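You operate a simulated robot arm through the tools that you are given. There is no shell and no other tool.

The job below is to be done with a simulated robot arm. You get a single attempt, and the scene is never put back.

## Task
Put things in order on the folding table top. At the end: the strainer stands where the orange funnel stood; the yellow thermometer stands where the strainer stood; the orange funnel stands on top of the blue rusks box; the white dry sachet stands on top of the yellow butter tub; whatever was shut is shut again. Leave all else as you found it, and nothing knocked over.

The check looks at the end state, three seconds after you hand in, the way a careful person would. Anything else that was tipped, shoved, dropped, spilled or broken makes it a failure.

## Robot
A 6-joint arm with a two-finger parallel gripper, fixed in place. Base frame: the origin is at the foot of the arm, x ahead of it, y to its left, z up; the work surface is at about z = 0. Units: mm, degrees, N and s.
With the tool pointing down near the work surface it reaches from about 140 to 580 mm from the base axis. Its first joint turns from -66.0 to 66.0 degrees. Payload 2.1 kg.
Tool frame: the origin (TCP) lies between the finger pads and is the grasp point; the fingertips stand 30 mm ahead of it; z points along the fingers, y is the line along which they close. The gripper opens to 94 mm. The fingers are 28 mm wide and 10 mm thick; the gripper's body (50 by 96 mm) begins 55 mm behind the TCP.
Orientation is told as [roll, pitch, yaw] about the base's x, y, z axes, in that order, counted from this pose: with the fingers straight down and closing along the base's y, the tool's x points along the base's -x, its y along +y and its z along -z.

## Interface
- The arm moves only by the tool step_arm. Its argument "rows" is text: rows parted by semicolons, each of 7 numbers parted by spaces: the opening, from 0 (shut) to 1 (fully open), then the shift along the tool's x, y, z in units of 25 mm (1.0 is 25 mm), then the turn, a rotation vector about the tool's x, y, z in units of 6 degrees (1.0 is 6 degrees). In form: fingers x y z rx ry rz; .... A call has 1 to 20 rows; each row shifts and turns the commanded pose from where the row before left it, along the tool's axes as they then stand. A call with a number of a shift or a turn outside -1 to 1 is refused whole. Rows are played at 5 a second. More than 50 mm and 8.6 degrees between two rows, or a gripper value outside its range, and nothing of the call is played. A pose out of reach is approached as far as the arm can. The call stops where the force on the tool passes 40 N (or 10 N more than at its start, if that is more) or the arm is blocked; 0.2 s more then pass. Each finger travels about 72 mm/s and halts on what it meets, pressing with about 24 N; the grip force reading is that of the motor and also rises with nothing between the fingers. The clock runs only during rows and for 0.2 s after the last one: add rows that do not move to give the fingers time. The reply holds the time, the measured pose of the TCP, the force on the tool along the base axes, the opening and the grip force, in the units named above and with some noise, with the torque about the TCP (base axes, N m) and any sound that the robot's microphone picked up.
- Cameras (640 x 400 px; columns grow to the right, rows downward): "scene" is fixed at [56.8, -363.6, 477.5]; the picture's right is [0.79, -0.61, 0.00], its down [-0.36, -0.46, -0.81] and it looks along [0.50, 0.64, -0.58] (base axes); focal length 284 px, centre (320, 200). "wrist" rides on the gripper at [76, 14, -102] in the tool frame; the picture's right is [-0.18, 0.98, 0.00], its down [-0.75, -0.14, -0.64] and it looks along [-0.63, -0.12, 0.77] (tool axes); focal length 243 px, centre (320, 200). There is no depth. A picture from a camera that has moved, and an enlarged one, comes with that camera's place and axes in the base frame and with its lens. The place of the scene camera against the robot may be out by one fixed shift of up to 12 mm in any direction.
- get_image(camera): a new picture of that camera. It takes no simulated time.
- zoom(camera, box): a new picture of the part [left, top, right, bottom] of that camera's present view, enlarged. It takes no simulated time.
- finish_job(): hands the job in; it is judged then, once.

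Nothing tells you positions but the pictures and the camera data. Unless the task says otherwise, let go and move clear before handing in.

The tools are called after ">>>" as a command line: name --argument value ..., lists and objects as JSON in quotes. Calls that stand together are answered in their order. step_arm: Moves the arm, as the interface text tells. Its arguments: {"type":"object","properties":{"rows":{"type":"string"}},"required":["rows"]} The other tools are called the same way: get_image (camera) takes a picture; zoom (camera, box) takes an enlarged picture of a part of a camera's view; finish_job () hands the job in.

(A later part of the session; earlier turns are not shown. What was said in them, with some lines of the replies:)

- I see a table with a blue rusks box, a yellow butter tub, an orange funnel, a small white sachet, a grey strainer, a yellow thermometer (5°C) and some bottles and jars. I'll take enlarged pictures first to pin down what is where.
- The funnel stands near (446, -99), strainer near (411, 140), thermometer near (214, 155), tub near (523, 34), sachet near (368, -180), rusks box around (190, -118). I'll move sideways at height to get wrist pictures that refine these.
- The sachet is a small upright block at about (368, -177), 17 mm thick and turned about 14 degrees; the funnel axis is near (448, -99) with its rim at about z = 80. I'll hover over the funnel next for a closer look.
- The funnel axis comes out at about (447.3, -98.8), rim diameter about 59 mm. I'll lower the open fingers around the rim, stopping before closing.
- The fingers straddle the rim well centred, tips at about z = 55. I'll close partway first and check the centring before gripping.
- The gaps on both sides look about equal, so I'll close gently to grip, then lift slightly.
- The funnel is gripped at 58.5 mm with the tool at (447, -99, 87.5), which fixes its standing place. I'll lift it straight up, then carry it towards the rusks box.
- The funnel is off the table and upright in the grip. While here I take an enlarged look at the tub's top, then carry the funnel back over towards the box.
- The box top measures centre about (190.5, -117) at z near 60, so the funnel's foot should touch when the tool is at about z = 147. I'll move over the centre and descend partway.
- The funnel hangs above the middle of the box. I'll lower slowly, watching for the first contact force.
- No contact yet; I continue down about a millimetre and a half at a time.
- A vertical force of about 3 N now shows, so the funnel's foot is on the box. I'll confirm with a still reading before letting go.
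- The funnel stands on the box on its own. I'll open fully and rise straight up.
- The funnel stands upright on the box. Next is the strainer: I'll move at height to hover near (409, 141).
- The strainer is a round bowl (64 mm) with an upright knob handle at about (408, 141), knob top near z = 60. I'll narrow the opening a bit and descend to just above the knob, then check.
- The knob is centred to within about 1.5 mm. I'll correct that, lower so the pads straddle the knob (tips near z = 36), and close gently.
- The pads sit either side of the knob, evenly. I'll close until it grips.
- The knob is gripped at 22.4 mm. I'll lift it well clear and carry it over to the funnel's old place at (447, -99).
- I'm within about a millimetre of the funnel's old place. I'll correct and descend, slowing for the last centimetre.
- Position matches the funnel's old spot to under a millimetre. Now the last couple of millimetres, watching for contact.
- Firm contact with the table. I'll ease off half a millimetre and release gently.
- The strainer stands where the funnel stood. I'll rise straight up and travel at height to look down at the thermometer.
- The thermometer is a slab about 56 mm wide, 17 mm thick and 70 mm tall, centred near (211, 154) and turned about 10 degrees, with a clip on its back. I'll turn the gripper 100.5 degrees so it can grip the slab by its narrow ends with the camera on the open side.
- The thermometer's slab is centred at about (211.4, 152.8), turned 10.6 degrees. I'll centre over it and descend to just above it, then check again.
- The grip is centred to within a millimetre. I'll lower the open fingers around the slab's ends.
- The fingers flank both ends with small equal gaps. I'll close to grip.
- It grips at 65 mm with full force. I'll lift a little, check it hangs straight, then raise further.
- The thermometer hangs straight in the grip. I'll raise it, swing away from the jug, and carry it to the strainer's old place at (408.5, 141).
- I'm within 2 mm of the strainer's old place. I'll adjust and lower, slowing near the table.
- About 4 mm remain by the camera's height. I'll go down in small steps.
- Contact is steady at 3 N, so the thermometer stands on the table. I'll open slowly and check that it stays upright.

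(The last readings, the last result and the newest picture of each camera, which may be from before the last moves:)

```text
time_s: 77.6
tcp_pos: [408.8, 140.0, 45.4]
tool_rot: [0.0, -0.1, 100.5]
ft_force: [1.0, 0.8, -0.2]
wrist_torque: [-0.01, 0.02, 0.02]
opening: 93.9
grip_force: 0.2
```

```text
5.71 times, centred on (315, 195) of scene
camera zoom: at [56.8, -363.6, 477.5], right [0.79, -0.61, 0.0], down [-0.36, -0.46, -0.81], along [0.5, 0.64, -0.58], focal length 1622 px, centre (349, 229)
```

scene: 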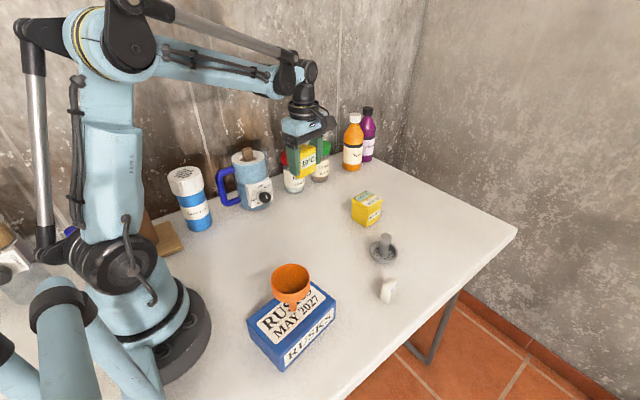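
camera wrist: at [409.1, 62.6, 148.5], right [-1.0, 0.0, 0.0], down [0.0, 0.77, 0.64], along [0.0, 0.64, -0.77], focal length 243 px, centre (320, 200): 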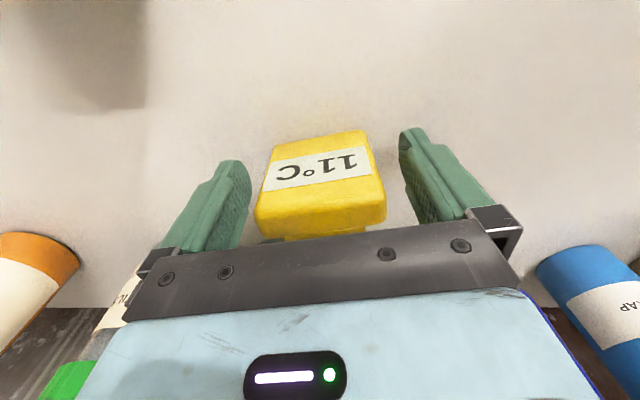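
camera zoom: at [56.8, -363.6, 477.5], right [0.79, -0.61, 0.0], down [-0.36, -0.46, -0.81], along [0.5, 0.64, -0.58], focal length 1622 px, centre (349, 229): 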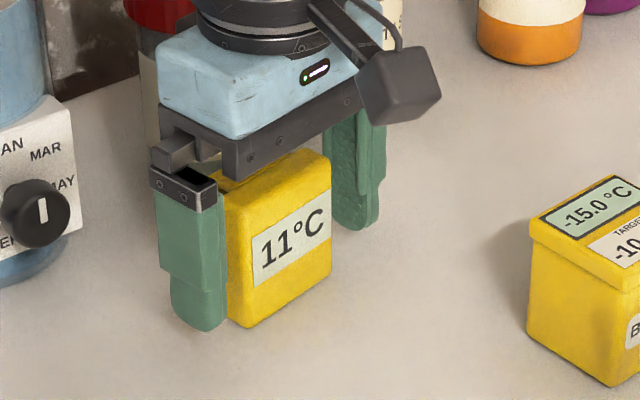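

The thermometer stands on its own at the strainer's old place. I'll rise, turn back to 13.5 degrees, and go over to the sachet.

>>> step_arm --rows "1 0 0 -0.4 0 0 0; 1 0 0 -0.9 0 0 0; 1 0 0 -1 0 0 0; 1 0 0 -1 0 0 0; 1 0 0 -1 0 0 0; 1 0 0 -1 0 0 0; 1 0 0 -1 0 0 0; 1 0 0 -1 0 0 0; 1 0 0 -0.7 0 0 0; 1 0 0 0 0 0 0"

>>> step_arm --rows "1 0 0 0 0 0 1; 1 0 0 0 0 0 1; 1 0 0 0 0 0 1; 1 0 0 0 0 0 1; 1 0 0 0 0 0 1; 1 0 0 0 0 0 1; 1 0 0 0 0 0 1; 1 0 0 0 0 0 1; 1 0 0 0 0 0 1; 1 0 0 0 0 0 1; 1 0 0 0 0 0 1; 1 0 0 0 0 0 1; 1 0 0 0 0 0 1; 1 0 0 0 0 0 1; 1 0 0 0 0 0 0.5; 1 0 0 0 0 0 0"

>>> step_arm --rows "1 0.347 -0.921 0 0 0 0; 1 0.347 -0.921 0 0 0 0; 1 0.347 -0.921 0 0 0 0; 1 0.347 -0.921 0 0 0 0; 1 0.347 -0.921 0 0 0 0; 1 0.347 -0.921 0 0 0 0; 1 0.347 -0.921 0 0 0 0; 1 0.347 -0.921 0 0 0 0; 1 0.347 -0.921 0 0 0 0; 1 0.347 -0.921 0 0 0 0; 1 0.347 -0.921 0 0 0 0; 1 0.347 -0.921 0 0 0 0; 1 0.347 -0.921 0 0 0 0; 1 0 0 0 0 0 0; 1 0 0 0 0 0 0"

>>> get_image --camera "wrist"

>>> get_image --camera "scene"

```text
time_s: 79.8
tcp_pos: [408.5, 139.4, 245.4]
tool_rot: [0.2, 0.0, 100.4]
ft_force: [-0.5, 0.6, 0.0]
wrist_torque: [0.01, -0.01, 0.01]
opening: 94.2
grip_force: 0.0
```

```text
time_s: 83.2
tcp_pos: [409.0, 139.2, 246.9]
tool_rot: [0.0, 0.0, 13.5]
ft_force: [-0.2, 0.7, -0.4]
wrist_torque: [0.06, -0.03, -0.01]
opening: 93.8
grip_force: 0.1
```

```text
time_s: 86.4
tcp_pos: [367.7, -177.6, 246.2]
tool_rot: [0.1, 0.0, 13.5]
ft_force: [-0.8, 0.2, -0.9]
wrist_torque: [0.0, -0.02, 0.01]
opening: 94.0
grip_force: 0.1
```

```text
taken
camera wrist: at [292.3, -181.7, 348.7], right [-0.05, 1.0, 0.0], down [0.77, 0.04, 0.64], along [0.64, 0.03, -0.77], focal length 243 px, centre (320, 200)
```

wrist: 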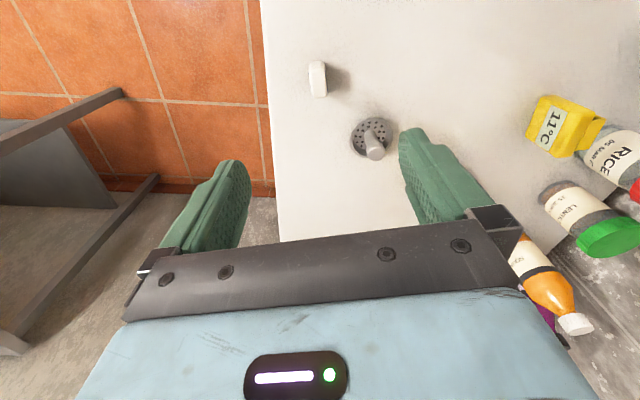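

```text
taken
```

scene: 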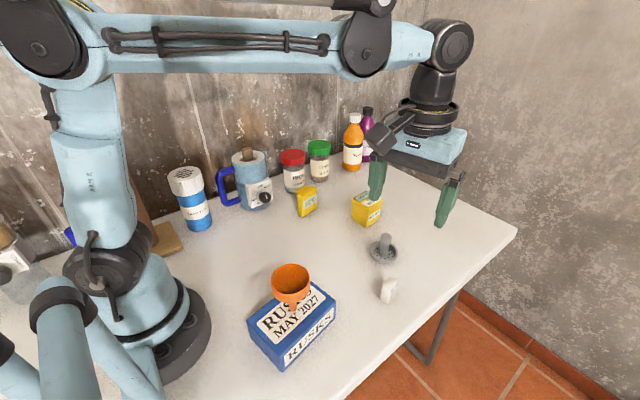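

>>> zoom --camera "wrist" --box '[290, 45, 350, 115]'

>>> zoom --camera "scene" --box '[280, 160, 420, 310]'

```text
5.71 times, centred on (320, 80) of wrist
camera zoom: at [292.3, -181.7, 348.7], right [-0.05, 1.0, 0.0], down [0.77, 0.04, 0.64], along [0.64, 0.03, -0.77], focal length 1386 px, centre (320, 886)
```

zoom: 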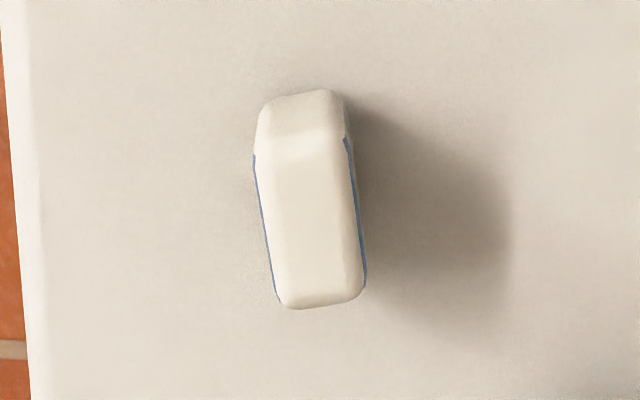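

```text
2.67 times, centred on (350, 235) of scene
camera zoom: at [56.8, -363.6, 477.5], right [0.79, -0.61, 0.0], down [-0.36, -0.46, -0.81], along [0.5, 0.64, -0.58], focal length 757 px, centre (240, 107)
```

zoom: 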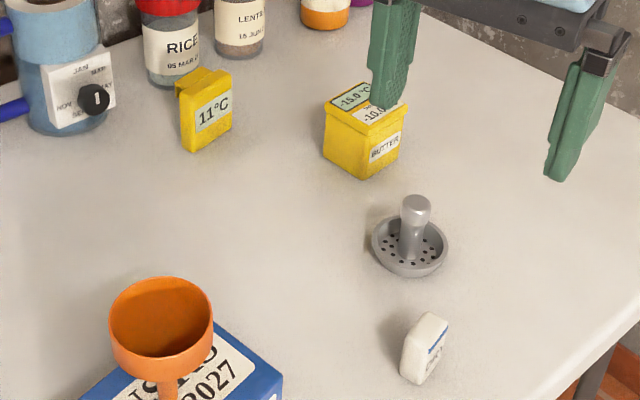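

The sachet is at about (369.2, -179.4). I'll correct by 2 mm, narrow the opening and descend to just above it.

>>> step_arm --rows "0.8 0.017 -0.07 0.9 0 0 0; 0.6 0 0 1 0 0 0; 0.55 0 0 1 0 0 0; 0.5 0 0 1 0 0 0; 0.5 0 0 1 0 0 0; 0.5 0 0 0.9 0 0 0; 0.5 0 0 0 0 0 0; 0.5 0 0 0 0 0 0"

>>> get_image --camera "wrist"

>>> zoom --camera "scene" --box '[340, 220, 440, 320]'

```text
time_s: 88.2
tcp_pos: [369.0, -180.5, 100.6]
tool_rot: [0.0, 0.0, 13.5]
ft_force: [-1.0, -0.2, -0.1]
wrist_torque: [0.0, 0.04, 0.02]
opening: 47.2
grip_force: 0.1
```

```text
taken
camera wrist: at [291.5, -182.4, 204.0], right [-0.05, 1.0, 0.0], down [0.77, 0.04, 0.64], along [0.64, 0.03, -0.77], focal length 243 px, centre (320, 200)
```

wrist: 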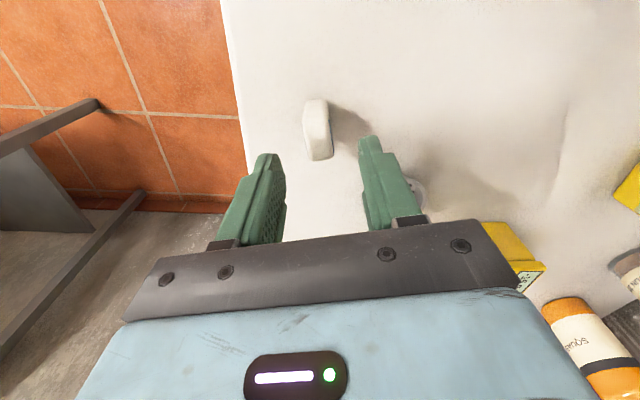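

```text
4.00 times, centred on (390, 270) of scene
camera zoom: at [56.8, -363.6, 477.5], right [0.79, -0.61, 0.0], down [-0.36, -0.46, -0.81], along [0.5, 0.64, -0.58], focal length 1135 px, centre (40, -80)
```

zoom: 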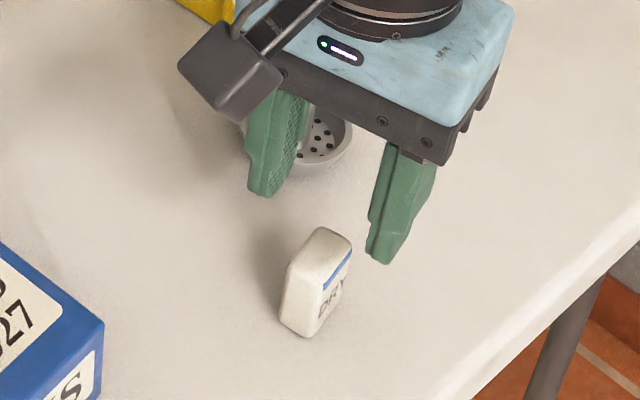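

>>> zoom --camera "wrist" --box '[270, 80, 370, 180]'

```text
4.00 times, centred on (320, 130) of wrist
camera zoom: at [291.5, -182.4, 204.0], right [-0.05, 1.0, 0.0], down [0.77, 0.04, 0.64], along [0.64, 0.03, -0.77], focal length 970 px, centre (320, 480)
```

zoom: 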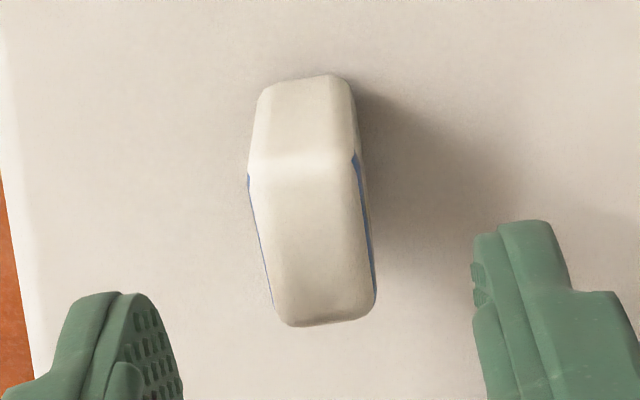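

>>> step_arm --rows "0.5 0 -0.07 0.3 0 0 0; 0.5 0 0 0.6 0 0 0; 0.5 0 0 0.8 0 0 0; 0.5 0 0 0.6 0 0 0; 0.5 0 0 0 0 0 0; 0.4 0 0 0 0 0 0; 0.33 0 0 0 0 0 0; 0.3 0 0 0 0 0 0; 0.3 0 0 0 0 0 0"

>>> get_image --camera "wrist"

>>> zoom --camera "scene" --box '[340, 230, 440, 330]'

```text
time_s: 90.2
tcp_pos: [369.2, -181.6, 42.7]
tool_rot: [-0.1, 0.0, 13.5]
ft_force: [0.7, -0.2, 0.5]
wrist_torque: [-0.01, -0.01, 0.01]
opening: 28.1
grip_force: 0.0
```

```text
taken
camera wrist: at [292.6, -185.1, 147.2], right [-0.05, 1.0, 0.0], down [0.77, 0.04, 0.64], along [0.64, 0.03, -0.77], focal length 243 px, centre (320, 200)
```

wrist: 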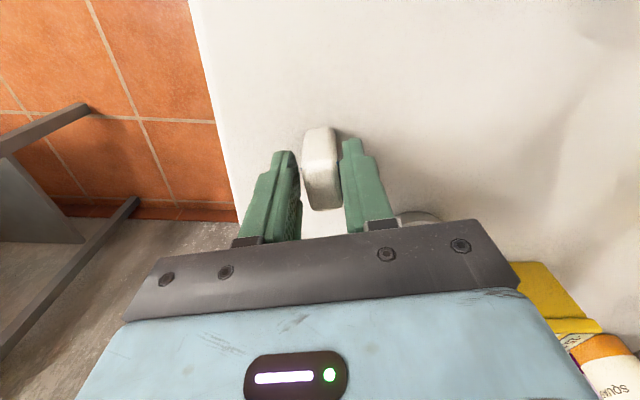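

```text
4.00 times, centred on (390, 280) of scene
camera zoom: at [56.8, -363.6, 477.5], right [0.79, -0.61, 0.0], down [-0.36, -0.46, -0.81], along [0.5, 0.64, -0.58], focal length 1135 px, centre (40, -120)
```

zoom: 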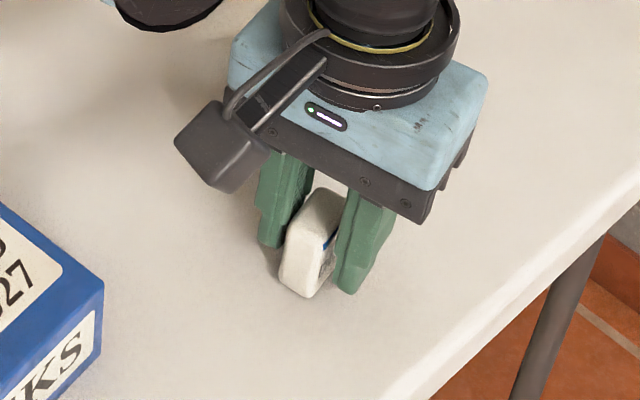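

>>> step_arm --rows "0.3 0 0.045 0 0 0 0; 0.3 0 0 0 0 0 0; 0.28 0 0 0 0 0 0; 0.26 0 0 0 0 0 0; 0.24 0 0 0 0 0 0; 0.22 0 0 0 0 0 0; 0.2 0 0 0 0 0 0; 0.17 0 0 0 0 0 0; 0.12 0 0 0 0 0 0; 0.1 0 0 0 0 0 0; 0.1 0 0 0 0 0 0; 0.1 0 0 0 0 0 0"

>>> get_image --camera "wrist"

>>> zoom --camera "scene" --box '[340, 230, 440, 330]'

```text
time_s: 92.8
tcp_pos: [367.4, -180.3, 45.5]
tool_rot: [0.0, 0.1, 13.4]
ft_force: [0.2, -0.2, 0.4]
wrist_torque: [0.0, 0.01, 0.01]
opening: 23.3
grip_force: 23.7
```

```text
taken
camera wrist: at [292.0, -184.0, 147.2], right [-0.05, 1.0, 0.0], down [0.77, 0.04, 0.64], along [0.64, 0.03, -0.77], focal length 243 px, centre (320, 200)
```

wrist: 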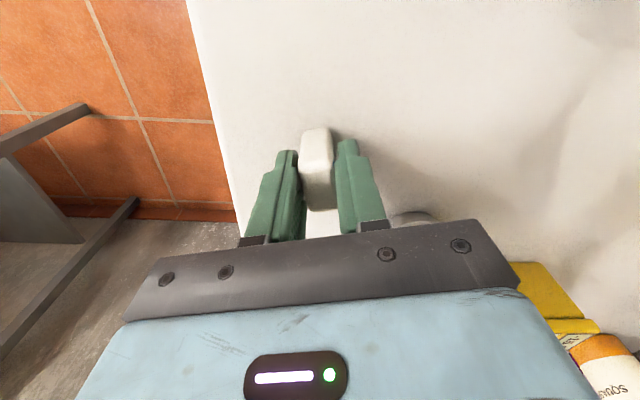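

```text
4.00 times, centred on (390, 280) of scene
camera zoom: at [56.8, -363.6, 477.5], right [0.79, -0.61, 0.0], down [-0.36, -0.46, -0.81], along [0.5, 0.64, -0.58], focal length 1135 px, centre (40, -120)
```

zoom: 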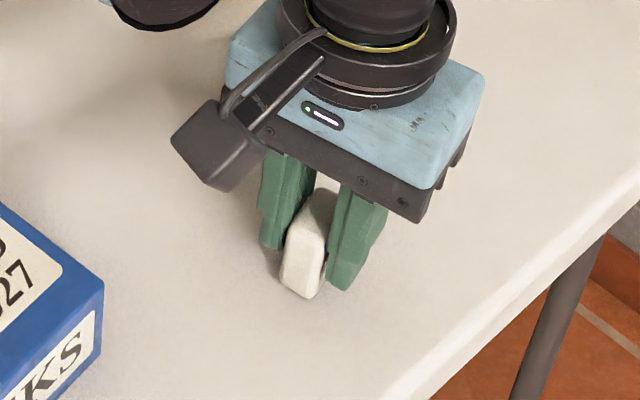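

The sachet is gripped. I'll lift it well above the tub's height and move to a spot just short of the tub for a look.

>>> step_arm --rows "0.1 0 0 -0.2 0 0 0; 0.1 0 0 -0.6 0 0 0; 0.1 0 0 -1 0 0 0; 0.1 0 0 -1 0 0 0; 0.1 0 0 -1 0 0 0; 0.1 0 0 -1 0 0 0; 0.1 0 0 0 0 0 0; 0.1 -0.63 0.8925 0 0 0 0; 0.1 -0.63 0.8925 0 0 0 0; 0.1 -0.63 0.8925 0 0 0 0; 0.1 -0.63 0.8925 0 0 0 0; 0.1 -0.63 0.8925 0 0 0 0; 0.1 -0.63 0.8925 0 0 0 0; 0.1 -0.63 0.8925 0 0 0 0; 0.1 -0.63 0.8925 0 0 0 0; 0.1 0 0 0 0 0 0; 0.1 0 0 0 0 0 0"

>>> get_image --camera "wrist"

>>> get_image --camera "scene"

```text
time_s: 96.4
tcp_pos: [449.5, 22.7, 161.9]
tool_rot: [0.0, 0.0, 13.5]
ft_force: [-0.7, 0.8, -0.9]
wrist_torque: [0.0, 0.07, 0.01]
opening: 23.2
grip_force: 23.2
```

```text
taken
camera wrist: at [372.8, 19.8, 264.9], right [-0.05, 1.0, 0.0], down [0.77, 0.04, 0.64], along [0.64, 0.03, -0.77], focal length 243 px, centre (320, 200)
```

wrist: 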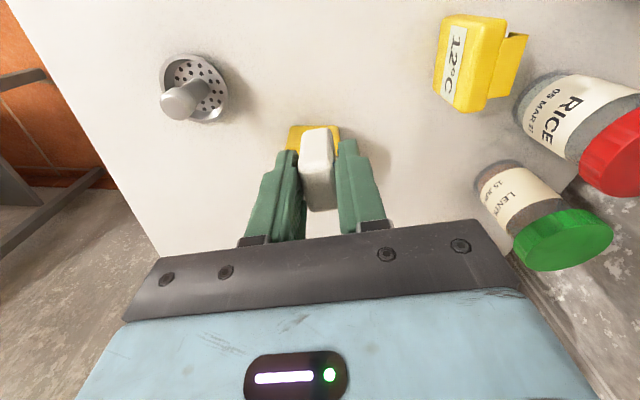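

```text
taken
```

scene: 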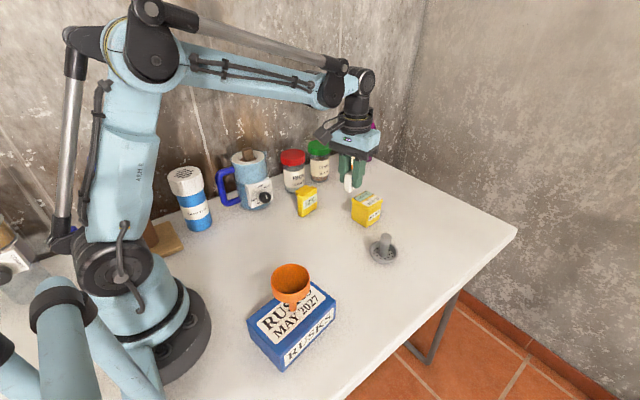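

>>> zoom --camera "scene" --box '[340, 180, 396, 236]'

>>> step_arm --rows "0.1 0.2 -0.9 0 0 0 0; 0.1 0.2 -0.9 0 0 0 0; 0.1 0.2 -0.9 0 0 0 0; 0.1 0 0 0 0 0 0; 0.1 0 0 0 0 0 0"

>>> get_image --camera "wrist"

>>> zoom --camera "wrist" --box '[350, 70, 510, 190]'

```text
7.14 times, centred on (368, 208) of scene
camera zoom: at [56.8, -363.6, 477.5], right [0.79, -0.61, 0.0], down [-0.36, -0.46, -0.81], along [0.5, 0.64, -0.58], focal length 2027 px, centre (-23, 143)
```

zoom: 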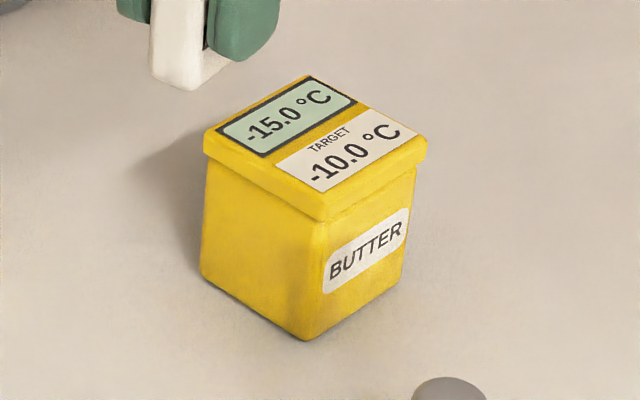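

```text
time_s: 97.6
tcp_pos: [449.6, -45.7, 163.7]
tool_rot: [0.0, 0.1, 13.4]
ft_force: [-0.5, -0.3, 0.4]
wrist_torque: [-0.02, 0.0, 0.03]
opening: 23.2
grip_force: 24.2
```

```text
taken
camera wrist: at [373.1, -50.5, 266.1], right [-0.05, 1.0, 0.0], down [0.77, 0.04, 0.64], along [0.64, 0.03, -0.77], focal length 243 px, centre (320, 200)
```

wrist: 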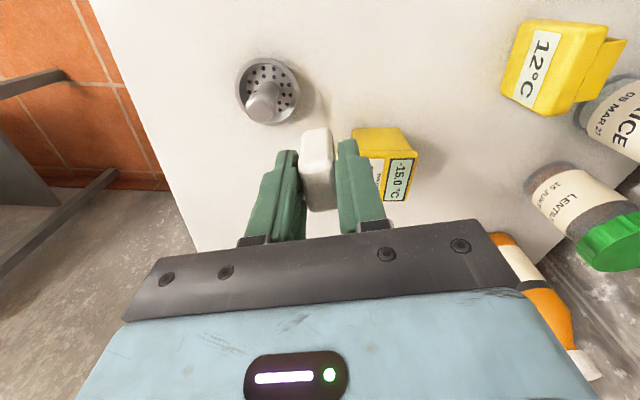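

```text
3.33 times, centred on (430, 130) of wrist
camera zoom: at [373.1, -50.5, 266.1], right [-0.05, 1.0, 0.0], down [0.77, 0.04, 0.64], along [0.64, 0.03, -0.77], focal length 809 px, centre (-47, 433)
```

zoom: 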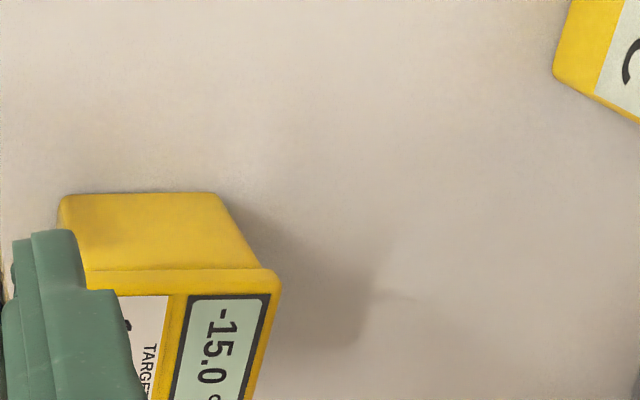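

The tub's lid top is at z about 65 and centred near (512, 22). I'll bring the sachet over it.

>>> step_arm --rows "0.1 -0.758 0.521 0 0 0 0; 0.1 -0.758 0.521 0 0 0 0; 0.1 -0.758 0.521 0 0 0 0; 0.1 -0.758 0.521 0 0 0 0; 0.1 0 0 0 0 0 0; 0.1 0 0 0 0 0 0"

>>> get_image --camera "wrist"

>>> get_image --camera "scene"

```text
time_s: 99.0
tcp_pos: [510.3, 21.3, 163.7]
tool_rot: [0.0, 0.0, 13.4]
ft_force: [-0.1, 0.4, -0.2]
wrist_torque: [-0.01, 0.01, 0.04]
opening: 23.4
grip_force: 24.2
```

```text
taken
camera wrist: at [434.3, 17.5, 266.9], right [-0.05, 1.0, 0.0], down [0.77, 0.04, 0.64], along [0.64, 0.03, -0.77], focal length 243 px, centre (320, 200)
```

wrist: 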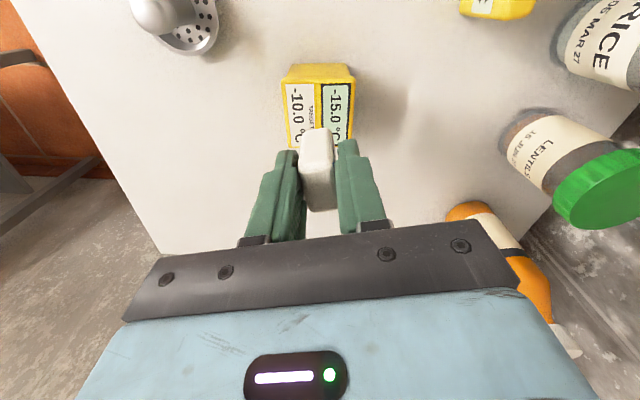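

```text
taken
```

scene: 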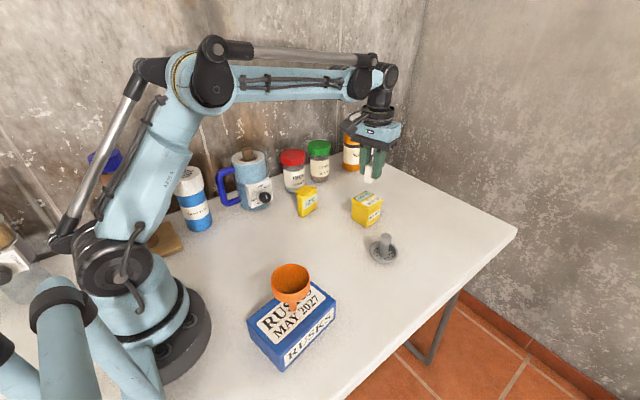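

>>> zoom --camera "wrist" --box '[260, 50, 380, 170]'

```text
3.33 times, centred on (320, 110) of wrist
camera zoom: at [434.3, 17.5, 266.9], right [-0.05, 1.0, 0.0], down [0.77, 0.04, 0.64], along [0.64, 0.03, -0.77], focal length 809 px, centre (320, 500)
```

zoom: 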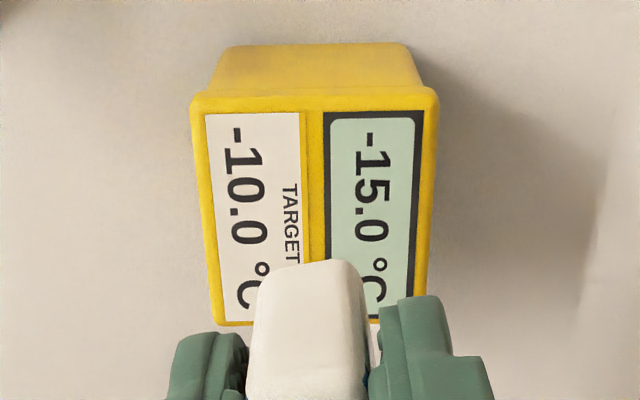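

The sachet is centred over the lid to within a millimetre. I'll descend most of the way, then slowly.

>>> step_arm --rows "0.1 0 0 0.6 0 0 0; 0.1 0 0 0.6 0 0 0; 0.1 0 0 0.4 0 0 0; 0.1 0 0 0.2 0 0 0; 0.1 0 0 0.08 0 0 0; 0.1 0 0 0 0 0 0; 0.1 0 0 0 0 0 0"

>>> zoom --camera "scene" --box '[335, 150, 415, 230]'

>>> get_image --camera "wrist"

```text
time_s: 100.6
tcp_pos: [510.9, 21.9, 118.3]
tool_rot: [0.1, 0.0, 13.5]
ft_force: [0.2, 0.8, -0.7]
wrist_torque: [0.0, 0.02, 0.01]
opening: 23.3
grip_force: 24.1
```

```text
5.00 times, centred on (375, 190) of scene
camera zoom: at [56.8, -363.6, 477.5], right [0.79, -0.61, 0.0], down [-0.36, -0.46, -0.81], along [0.5, 0.64, -0.58], focal length 1419 px, centre (45, 250)
```

zoom: 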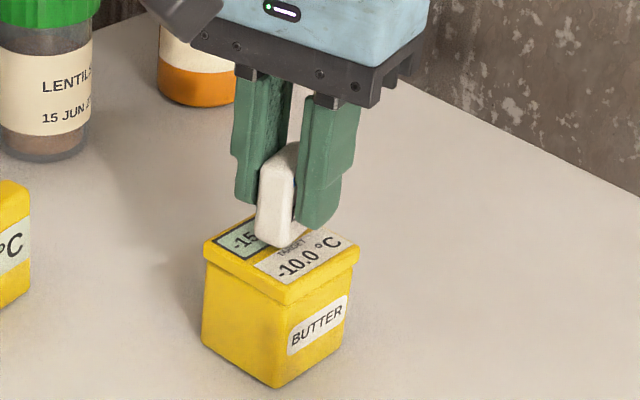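

```text
taken
camera wrist: at [434.5, 18.3, 219.5], right [-0.05, 1.0, 0.0], down [0.77, 0.04, 0.64], along [0.64, 0.03, -0.77], focal length 243 px, centre (320, 200)
```

wrist: 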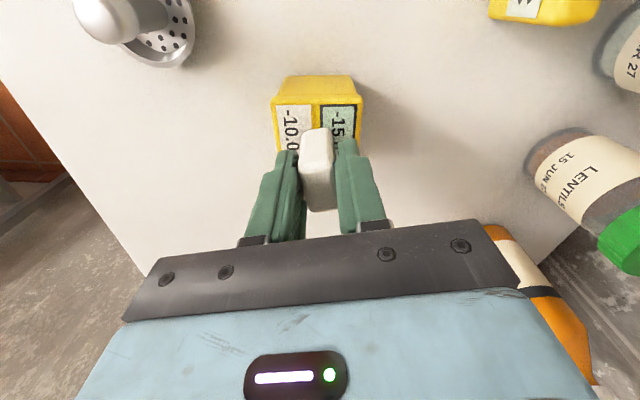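

About 7 mm remain. I continue in small steps watching the force.

>>> step_arm --rows "0.1 0 0 0.06 0 0 0; 0.1 0 0 0.04 0 0 0; 0.1 0 0 0 0 0 0; 0.1 0 0 0 0 0 0"

>>> step_arm --rows "0.1 0 0 0.03 0 0 0; 0.1 0 0 0 0 0 0; 0.1 0 0 0 0 0 0"

>>> step_arm --rows "0.1 0 0 0.03 0 0 0; 0.1 0 0 0 0 0 0; 0.1 0 0 0 0 0 0"

>>> zoom --camera "scene" --box '[350, 170, 400, 220]'

```text
time_s: 101.6
tcp_pos: [511.2, 21.1, 114.8]
tool_rot: [0.0, -0.1, 13.5]
ft_force: [0.0, -0.7, -0.6]
wrist_torque: [0.0, -0.02, 0.03]
opening: 23.2
grip_force: 24.0
```

```text
time_s: 102.4
tcp_pos: [512.1, 23.5, 113.4]
tool_rot: [0.0, 0.0, 13.4]
ft_force: [1.2, -0.3, -0.7]
wrist_torque: [-0.02, 0.01, 0.01]
opening: 22.9
grip_force: 23.8
```

```text
time_s: 103.2
tcp_pos: [511.8, 21.8, 114.0]
tool_rot: [-0.1, 0.0, 13.4]
ft_force: [0.3, -0.9, -0.8]
wrist_torque: [-0.01, -0.03, 0.0]
opening: 23.3
grip_force: 23.5
```

```text
8.00 times, centred on (375, 195) of scene
camera zoom: at [56.8, -363.6, 477.5], right [0.79, -0.61, 0.0], down [-0.36, -0.46, -0.81], along [0.5, 0.64, -0.58], focal length 2270 px, centre (-120, 240)
```

zoom: 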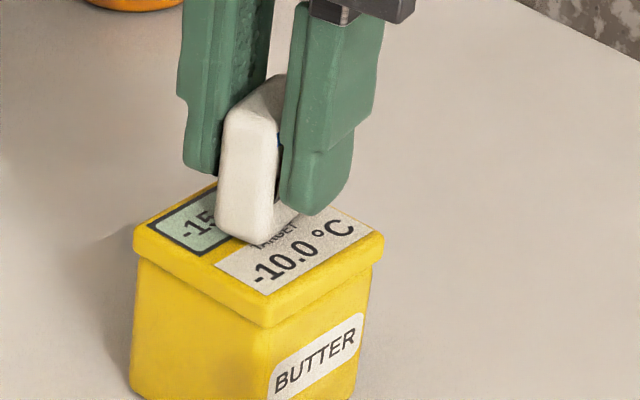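

>>> step_arm --rows "0.1 0 0 0.03 0 0 0; 0.1 0 0 0 0 0 0; 0.1 0 0 0 0 0 0"

>>> step_arm --rows "0.1 0 0 0.03 0 0 0; 0.1 0 0 0 0 0 0; 0.1 0 0 0 0 0 0"

>>> zoom --camera "scene" --box '[350, 170, 400, 220]'

>>> get_image --camera "wrist"

```text
time_s: 104.0
tcp_pos: [511.7, 22.8, 113.0]
tool_rot: [0.0, -0.1, 13.5]
ft_force: [-0.1, -1.1, 5.7]
wrist_torque: [0.0, 0.03, 0.03]
opening: 23.2
grip_force: 24.2
```

```text
time_s: 104.8
tcp_pos: [512.1, 21.6, 110.9]
tool_rot: [0.0, -0.1, 13.5]
ft_force: [-2.0, 0.6, 18.0]
wrist_torque: [0.0, -0.01, -0.01]
opening: 23.2
grip_force: 24.1
```

```text
8.00 times, centred on (375, 195) of scene
camera zoom: at [56.7, -363.6, 477.5], right [0.79, -0.61, 0.0], down [-0.36, -0.46, -0.81], along [0.5, 0.64, -0.58], focal length 2270 px, centre (-120, 240)
```

zoom: 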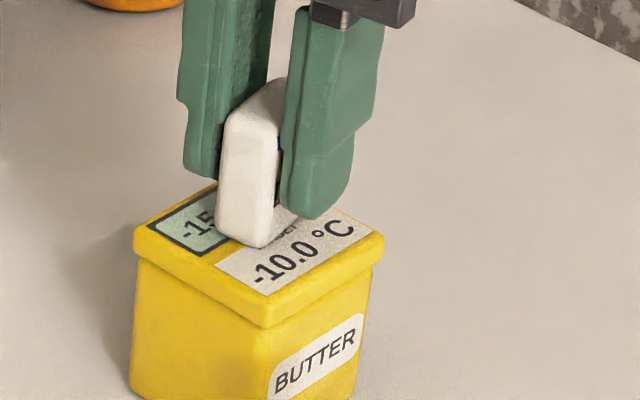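

```text
taken
camera wrist: at [435.2, 18.4, 214.7], right [-0.05, 1.0, 0.0], down [0.77, 0.04, 0.64], along [0.64, 0.03, -0.77], focal length 243 px, centre (320, 200)
```

wrist: 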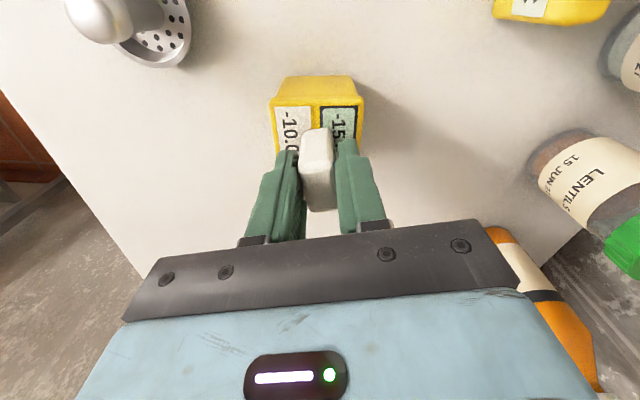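

It is firmly on the lid (18 N), so I'll ease back up slightly before releasing.

>>> step_arm --rows "0.1 0 0 -0.035 0 0 0; 0.1 0 0 0 0 0 0; 0.1 0 0 0 0 0 0"

```text
time_s: 105.6
tcp_pos: [510.8, 22.1, 112.3]
tool_rot: [0.0, 0.0, 13.7]
ft_force: [0.1, -0.4, 1.4]
wrist_torque: [-0.03, -0.04, -0.01]
opening: 23.1
grip_force: 24.1
```

>>> step_arm --rows "0.1 0 0 0.006 0 0 0; 0.16 0 0 0 0 0 0; 0.21 0 0 0 0 0 0; 0.24 0 0 0 0 0 0; 0.26 0 0 0 0 0 0; 0.29 0 0 0 0 0 0; 0.34 0 0 0 0 0 0; 0.42 0 0 0 0 0 0; 0.5 0 0 0 0 0 0; 0.5 0 0 0 0 0 0"

>>> get_image --camera "wrist"

>>> zoom --camera "scene" --box '[345, 165, 405, 225]'

```text
time_s: 107.8
tcp_pos: [511.9, 21.7, 112.6]
tool_rot: [0.0, 0.1, 13.5]
ft_force: [1.1, -0.7, 0.1]
wrist_torque: [0.01, -0.02, 0.02]
opening: 47.2
grip_force: 0.1
```

```text
taken
camera wrist: at [434.8, 19.0, 215.4], right [-0.05, 1.0, 0.0], down [0.77, 0.04, 0.64], along [0.64, 0.03, -0.77], focal length 243 px, centre (320, 200)
```

wrist: 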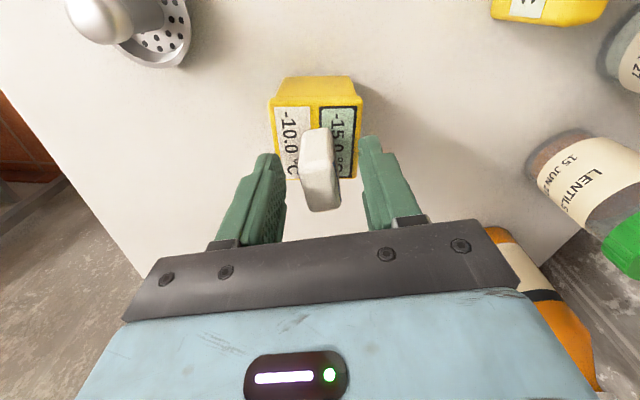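

```text
6.67 times, centred on (375, 195) of scene
camera zoom: at [56.8, -363.6, 477.5], right [0.79, -0.61, 0.0], down [-0.36, -0.46, -0.81], along [0.5, 0.64, -0.58], focal length 1892 px, centre (-47, 233)
```

zoom: 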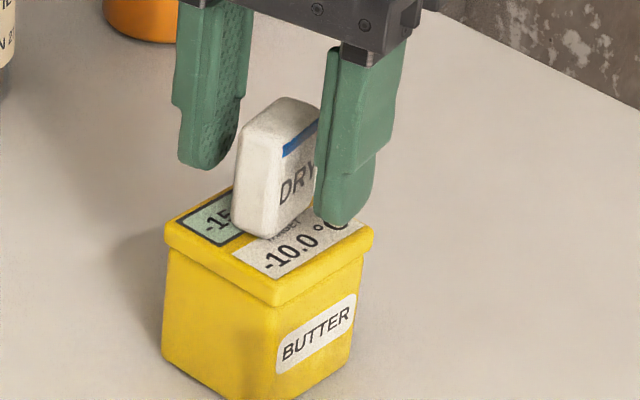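

The sachet stands on the tub. I'll open wider and rise straight up, then check everything.

>>> step_arm --rows "0.6 0 0 0 0 0 0; 0.75 0 0 0 0 0 0; 0.75 0 0 -0.3 0 0 0; 0.75 0 0 -0.9 0 0 0; 0.75 0 0 -1 0 0 0; 0.75 0 0 -1 0 0 0; 0.75 0 0 -1 0 0 0; 0.75 0 0 -1 0 0 0; 0.75 0 0 0 0 0 0"

>>> get_image --camera "wrist"

>>> get_image --camera "scene"

>>> zoom --camera "scene" --box '[335, 165, 415, 275]'

>>> zoom --camera "scene" --box '[240, 160, 400, 280]'

```text
time_s: 109.8
tcp_pos: [510.6, 22.0, 242.0]
tool_rot: [0.0, 0.1, 13.5]
ft_force: [-0.4, -0.3, 0.2]
wrist_torque: [0.0, 0.0, 0.0]
opening: 70.6
grip_force: 0.1
```

```text
taken
camera wrist: at [435.1, 18.6, 345.5], right [-0.05, 1.0, 0.0], down [0.77, 0.04, 0.64], along [0.64, 0.03, -0.77], focal length 243 px, centre (320, 200)
```

wrist: 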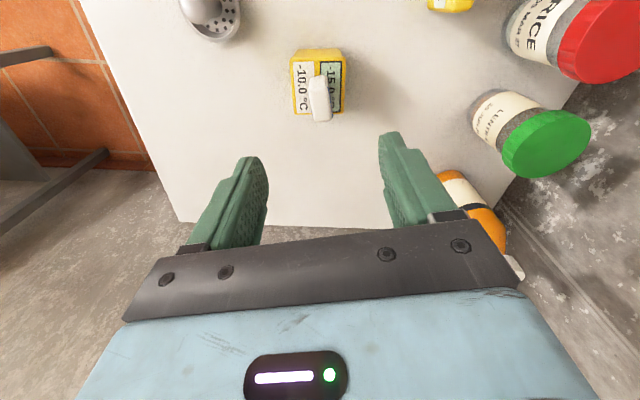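

```text
taken
```

scene: 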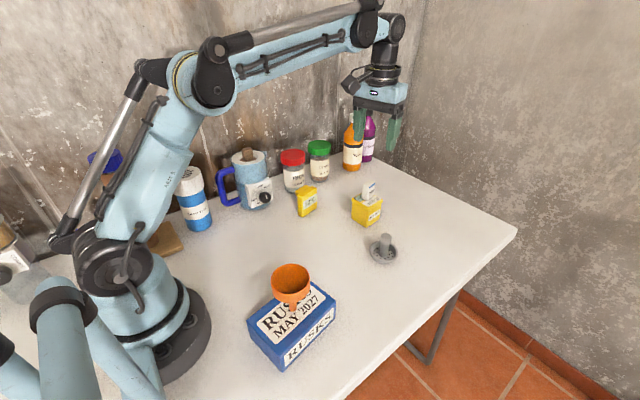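

```text
3.64 times, centred on (375, 220) of scene
camera zoom: at [56.8, -363.6, 477.5], right [0.79, -0.61, 0.0], down [-0.36, -0.46, -0.81], along [0.5, 0.64, -0.58], focal length 1032 px, centre (120, 127)
```

zoom: 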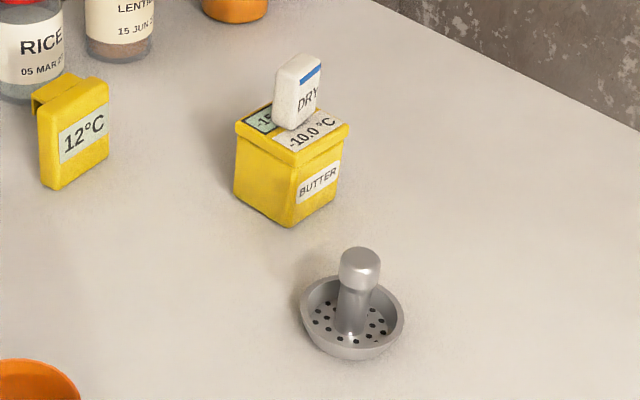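

```text
3.33 times, centred on (320, 220) of scene
camera zoom: at [56.8, -363.6, 477.5], right [0.79, -0.61, 0.0], down [-0.36, -0.46, -0.81], along [0.5, 0.64, -0.58], focal length 946 px, centre (320, 133)
```

zoom: 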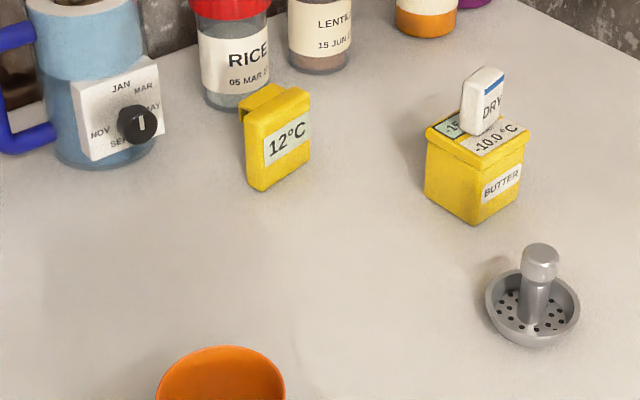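

Everything looks placed. I'll zoom in to check that the strainer, funnel, sachet and thermometer each stand straight.

>>> zoom --camera "scene" --box '[360, 225, 410, 275]'

>>> zoom --camera "scene" --box '[240, 255, 350, 375]'

>>> zoom --camera "scene" --box '[345, 175, 395, 230]'

>>> zoom --camera "wrist" --box '[260, 20, 380, 140]'

>>> zoom --camera "scene" --box '[155, 130, 400, 240]'

```text
8.00 times, centred on (385, 250) of scene
camera zoom: at [56.8, -363.6, 477.5], right [0.79, -0.61, 0.0], down [-0.36, -0.46, -0.81], along [0.5, 0.64, -0.58], focal length 2270 px, centre (-200, -200)
```

zoom: 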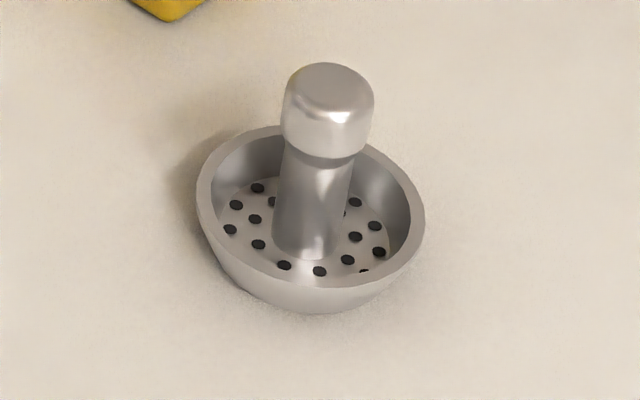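

```text
3.33 times, centred on (295, 315) of scene
camera zoom: at [56.8, -363.6, 477.5], right [0.79, -0.61, 0.0], down [-0.36, -0.46, -0.81], along [0.5, 0.64, -0.58], focal length 946 px, centre (403, -183)
```

zoom: 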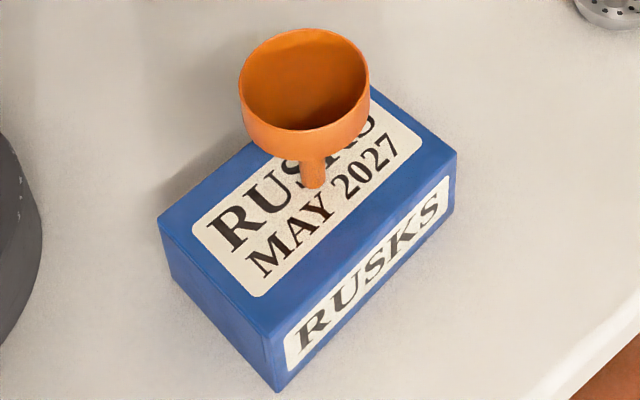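

```text
7.27 times, centred on (370, 202) of scene
camera zoom: at [56.8, -363.6, 477.5], right [0.79, -0.61, 0.0], down [-0.36, -0.46, -0.81], along [0.5, 0.64, -0.58], focal length 2064 px, centre (-44, 182)
```

zoom: 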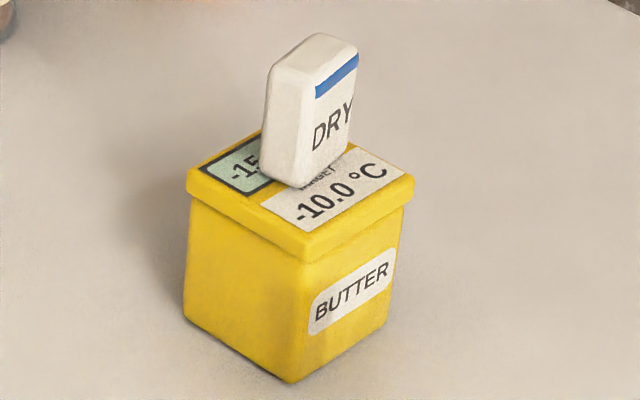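

```text
3.33 times, centred on (320, 80) of wrist
camera zoom: at [435.1, 18.6, 345.5], right [-0.05, 1.0, 0.0], down [0.77, 0.04, 0.64], along [0.64, 0.03, -0.77], focal length 809 px, centre (320, 600)
```

zoom: 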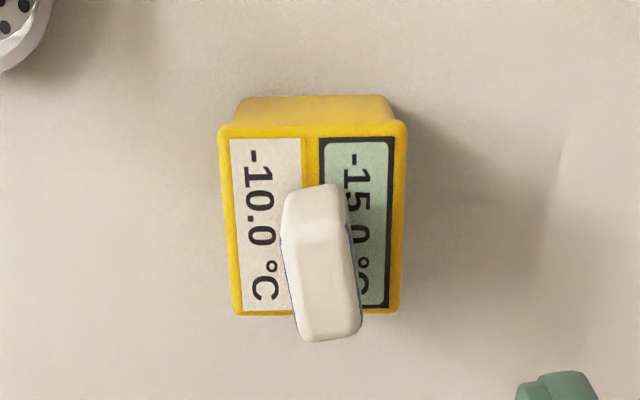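

```text
2.61 times, centred on (278, 185) of scene
camera zoom: at [56.8, -363.6, 477.5], right [0.79, -0.61, 0.0], down [-0.36, -0.46, -0.81], along [0.5, 0.64, -0.58], focal length 741 px, centre (431, 239)
```

zoom: 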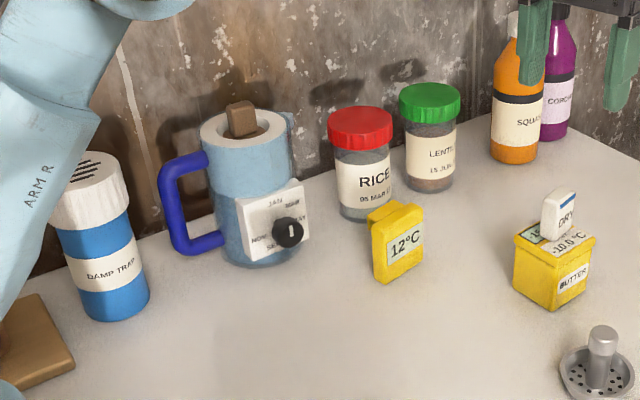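

All five goals look met and everything stands upright. I'll move the arm up and back near its starting place, then take a last look.

>>> step_arm --rows "0.75 0 0 -0.9 0 0 0; 0.75 0 0 -0.9 0 0 0; 0.75 0 0 -0.8 0 0 0; 0.75 0.8975 0.544 0 0 0 0; 0.75 0.8975 0.544 0 0 0 0; 0.75 0.8975 0.544 0 0 0 0; 0.75 0.8975 0.544 0 0 0 0; 0.75 0.8975 0.544 0 0 0 0; 0.75 0.8975 0.544 0 0 0 0; 0.75 0.8975 0.544 0 0 0 0; 1 0.8975 0.544 0 0 0 0; 1 0 0 0 0 0 0; 1 0 0 0 0 0 0"

>>> get_image --camera "scene"

>>> get_image --camera "wrist"

```text
time_s: 112.6
tcp_pos: [308.6, 84.6, 303.5]
tool_rot: [0.0, 0.1, 13.5]
ft_force: [0.1, -0.5, 0.1]
wrist_torque: [-0.01, -0.03, 0.02]
opening: 93.7
grip_force: 0.1
out of reach, approached as far as the arm can: row 3
```

```text
taken
```

scene: 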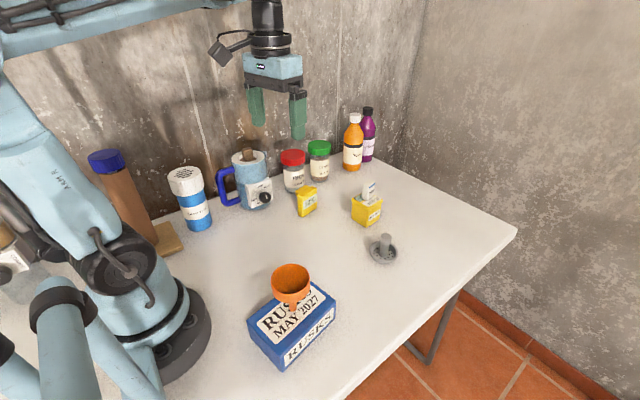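

```text
taken
camera wrist: at [230.7, 81.9, 406.5], right [-0.05, 1.0, 0.0], down [0.77, 0.04, 0.64], along [0.64, 0.03, -0.77], focal length 243 px, centre (320, 200)
```

wrist: 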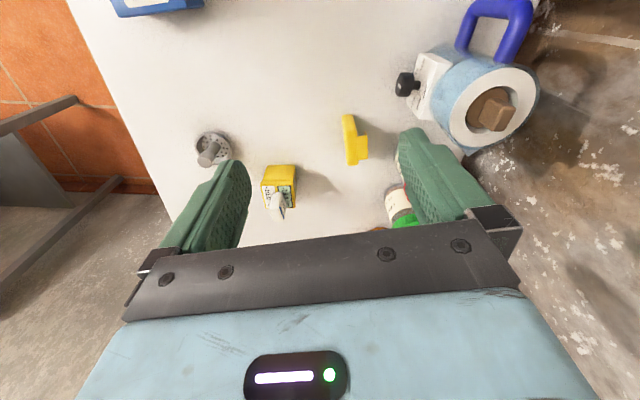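

The arm is clear and everything stands. The funnel is on the rusks box, the strainer is at the funnel's old spot, the thermometer is at the strainer's old spot, and the sachet is on the butter tub. I opened nothing and saw nothing else moved, so I'm handing in.

>>> finish_job

```text
The job is handed in.
```

The job is handed in, and in the last pictures all four items stood upright in their places:

- **Orange funnel:** on top of the blue rusks box, near its centre.
- **Strainer:** where the funnel stood, within about a millimetre.
- **Yellow thermometer:** where the strainer stood, within about 2 mm and facing the same way as before.
- **White dry sachet:** standing on the lid of the yellow butter tub, near its centre.

Nothing needed opening, so there was nothing to shut again. I saw nothing else tipped or moved. The thermometer's reading rose from 5 to 12 °C while I worked.

The arm let go of everything and is back near its starting position, clear of the table. The system did not return a verdict on the check.
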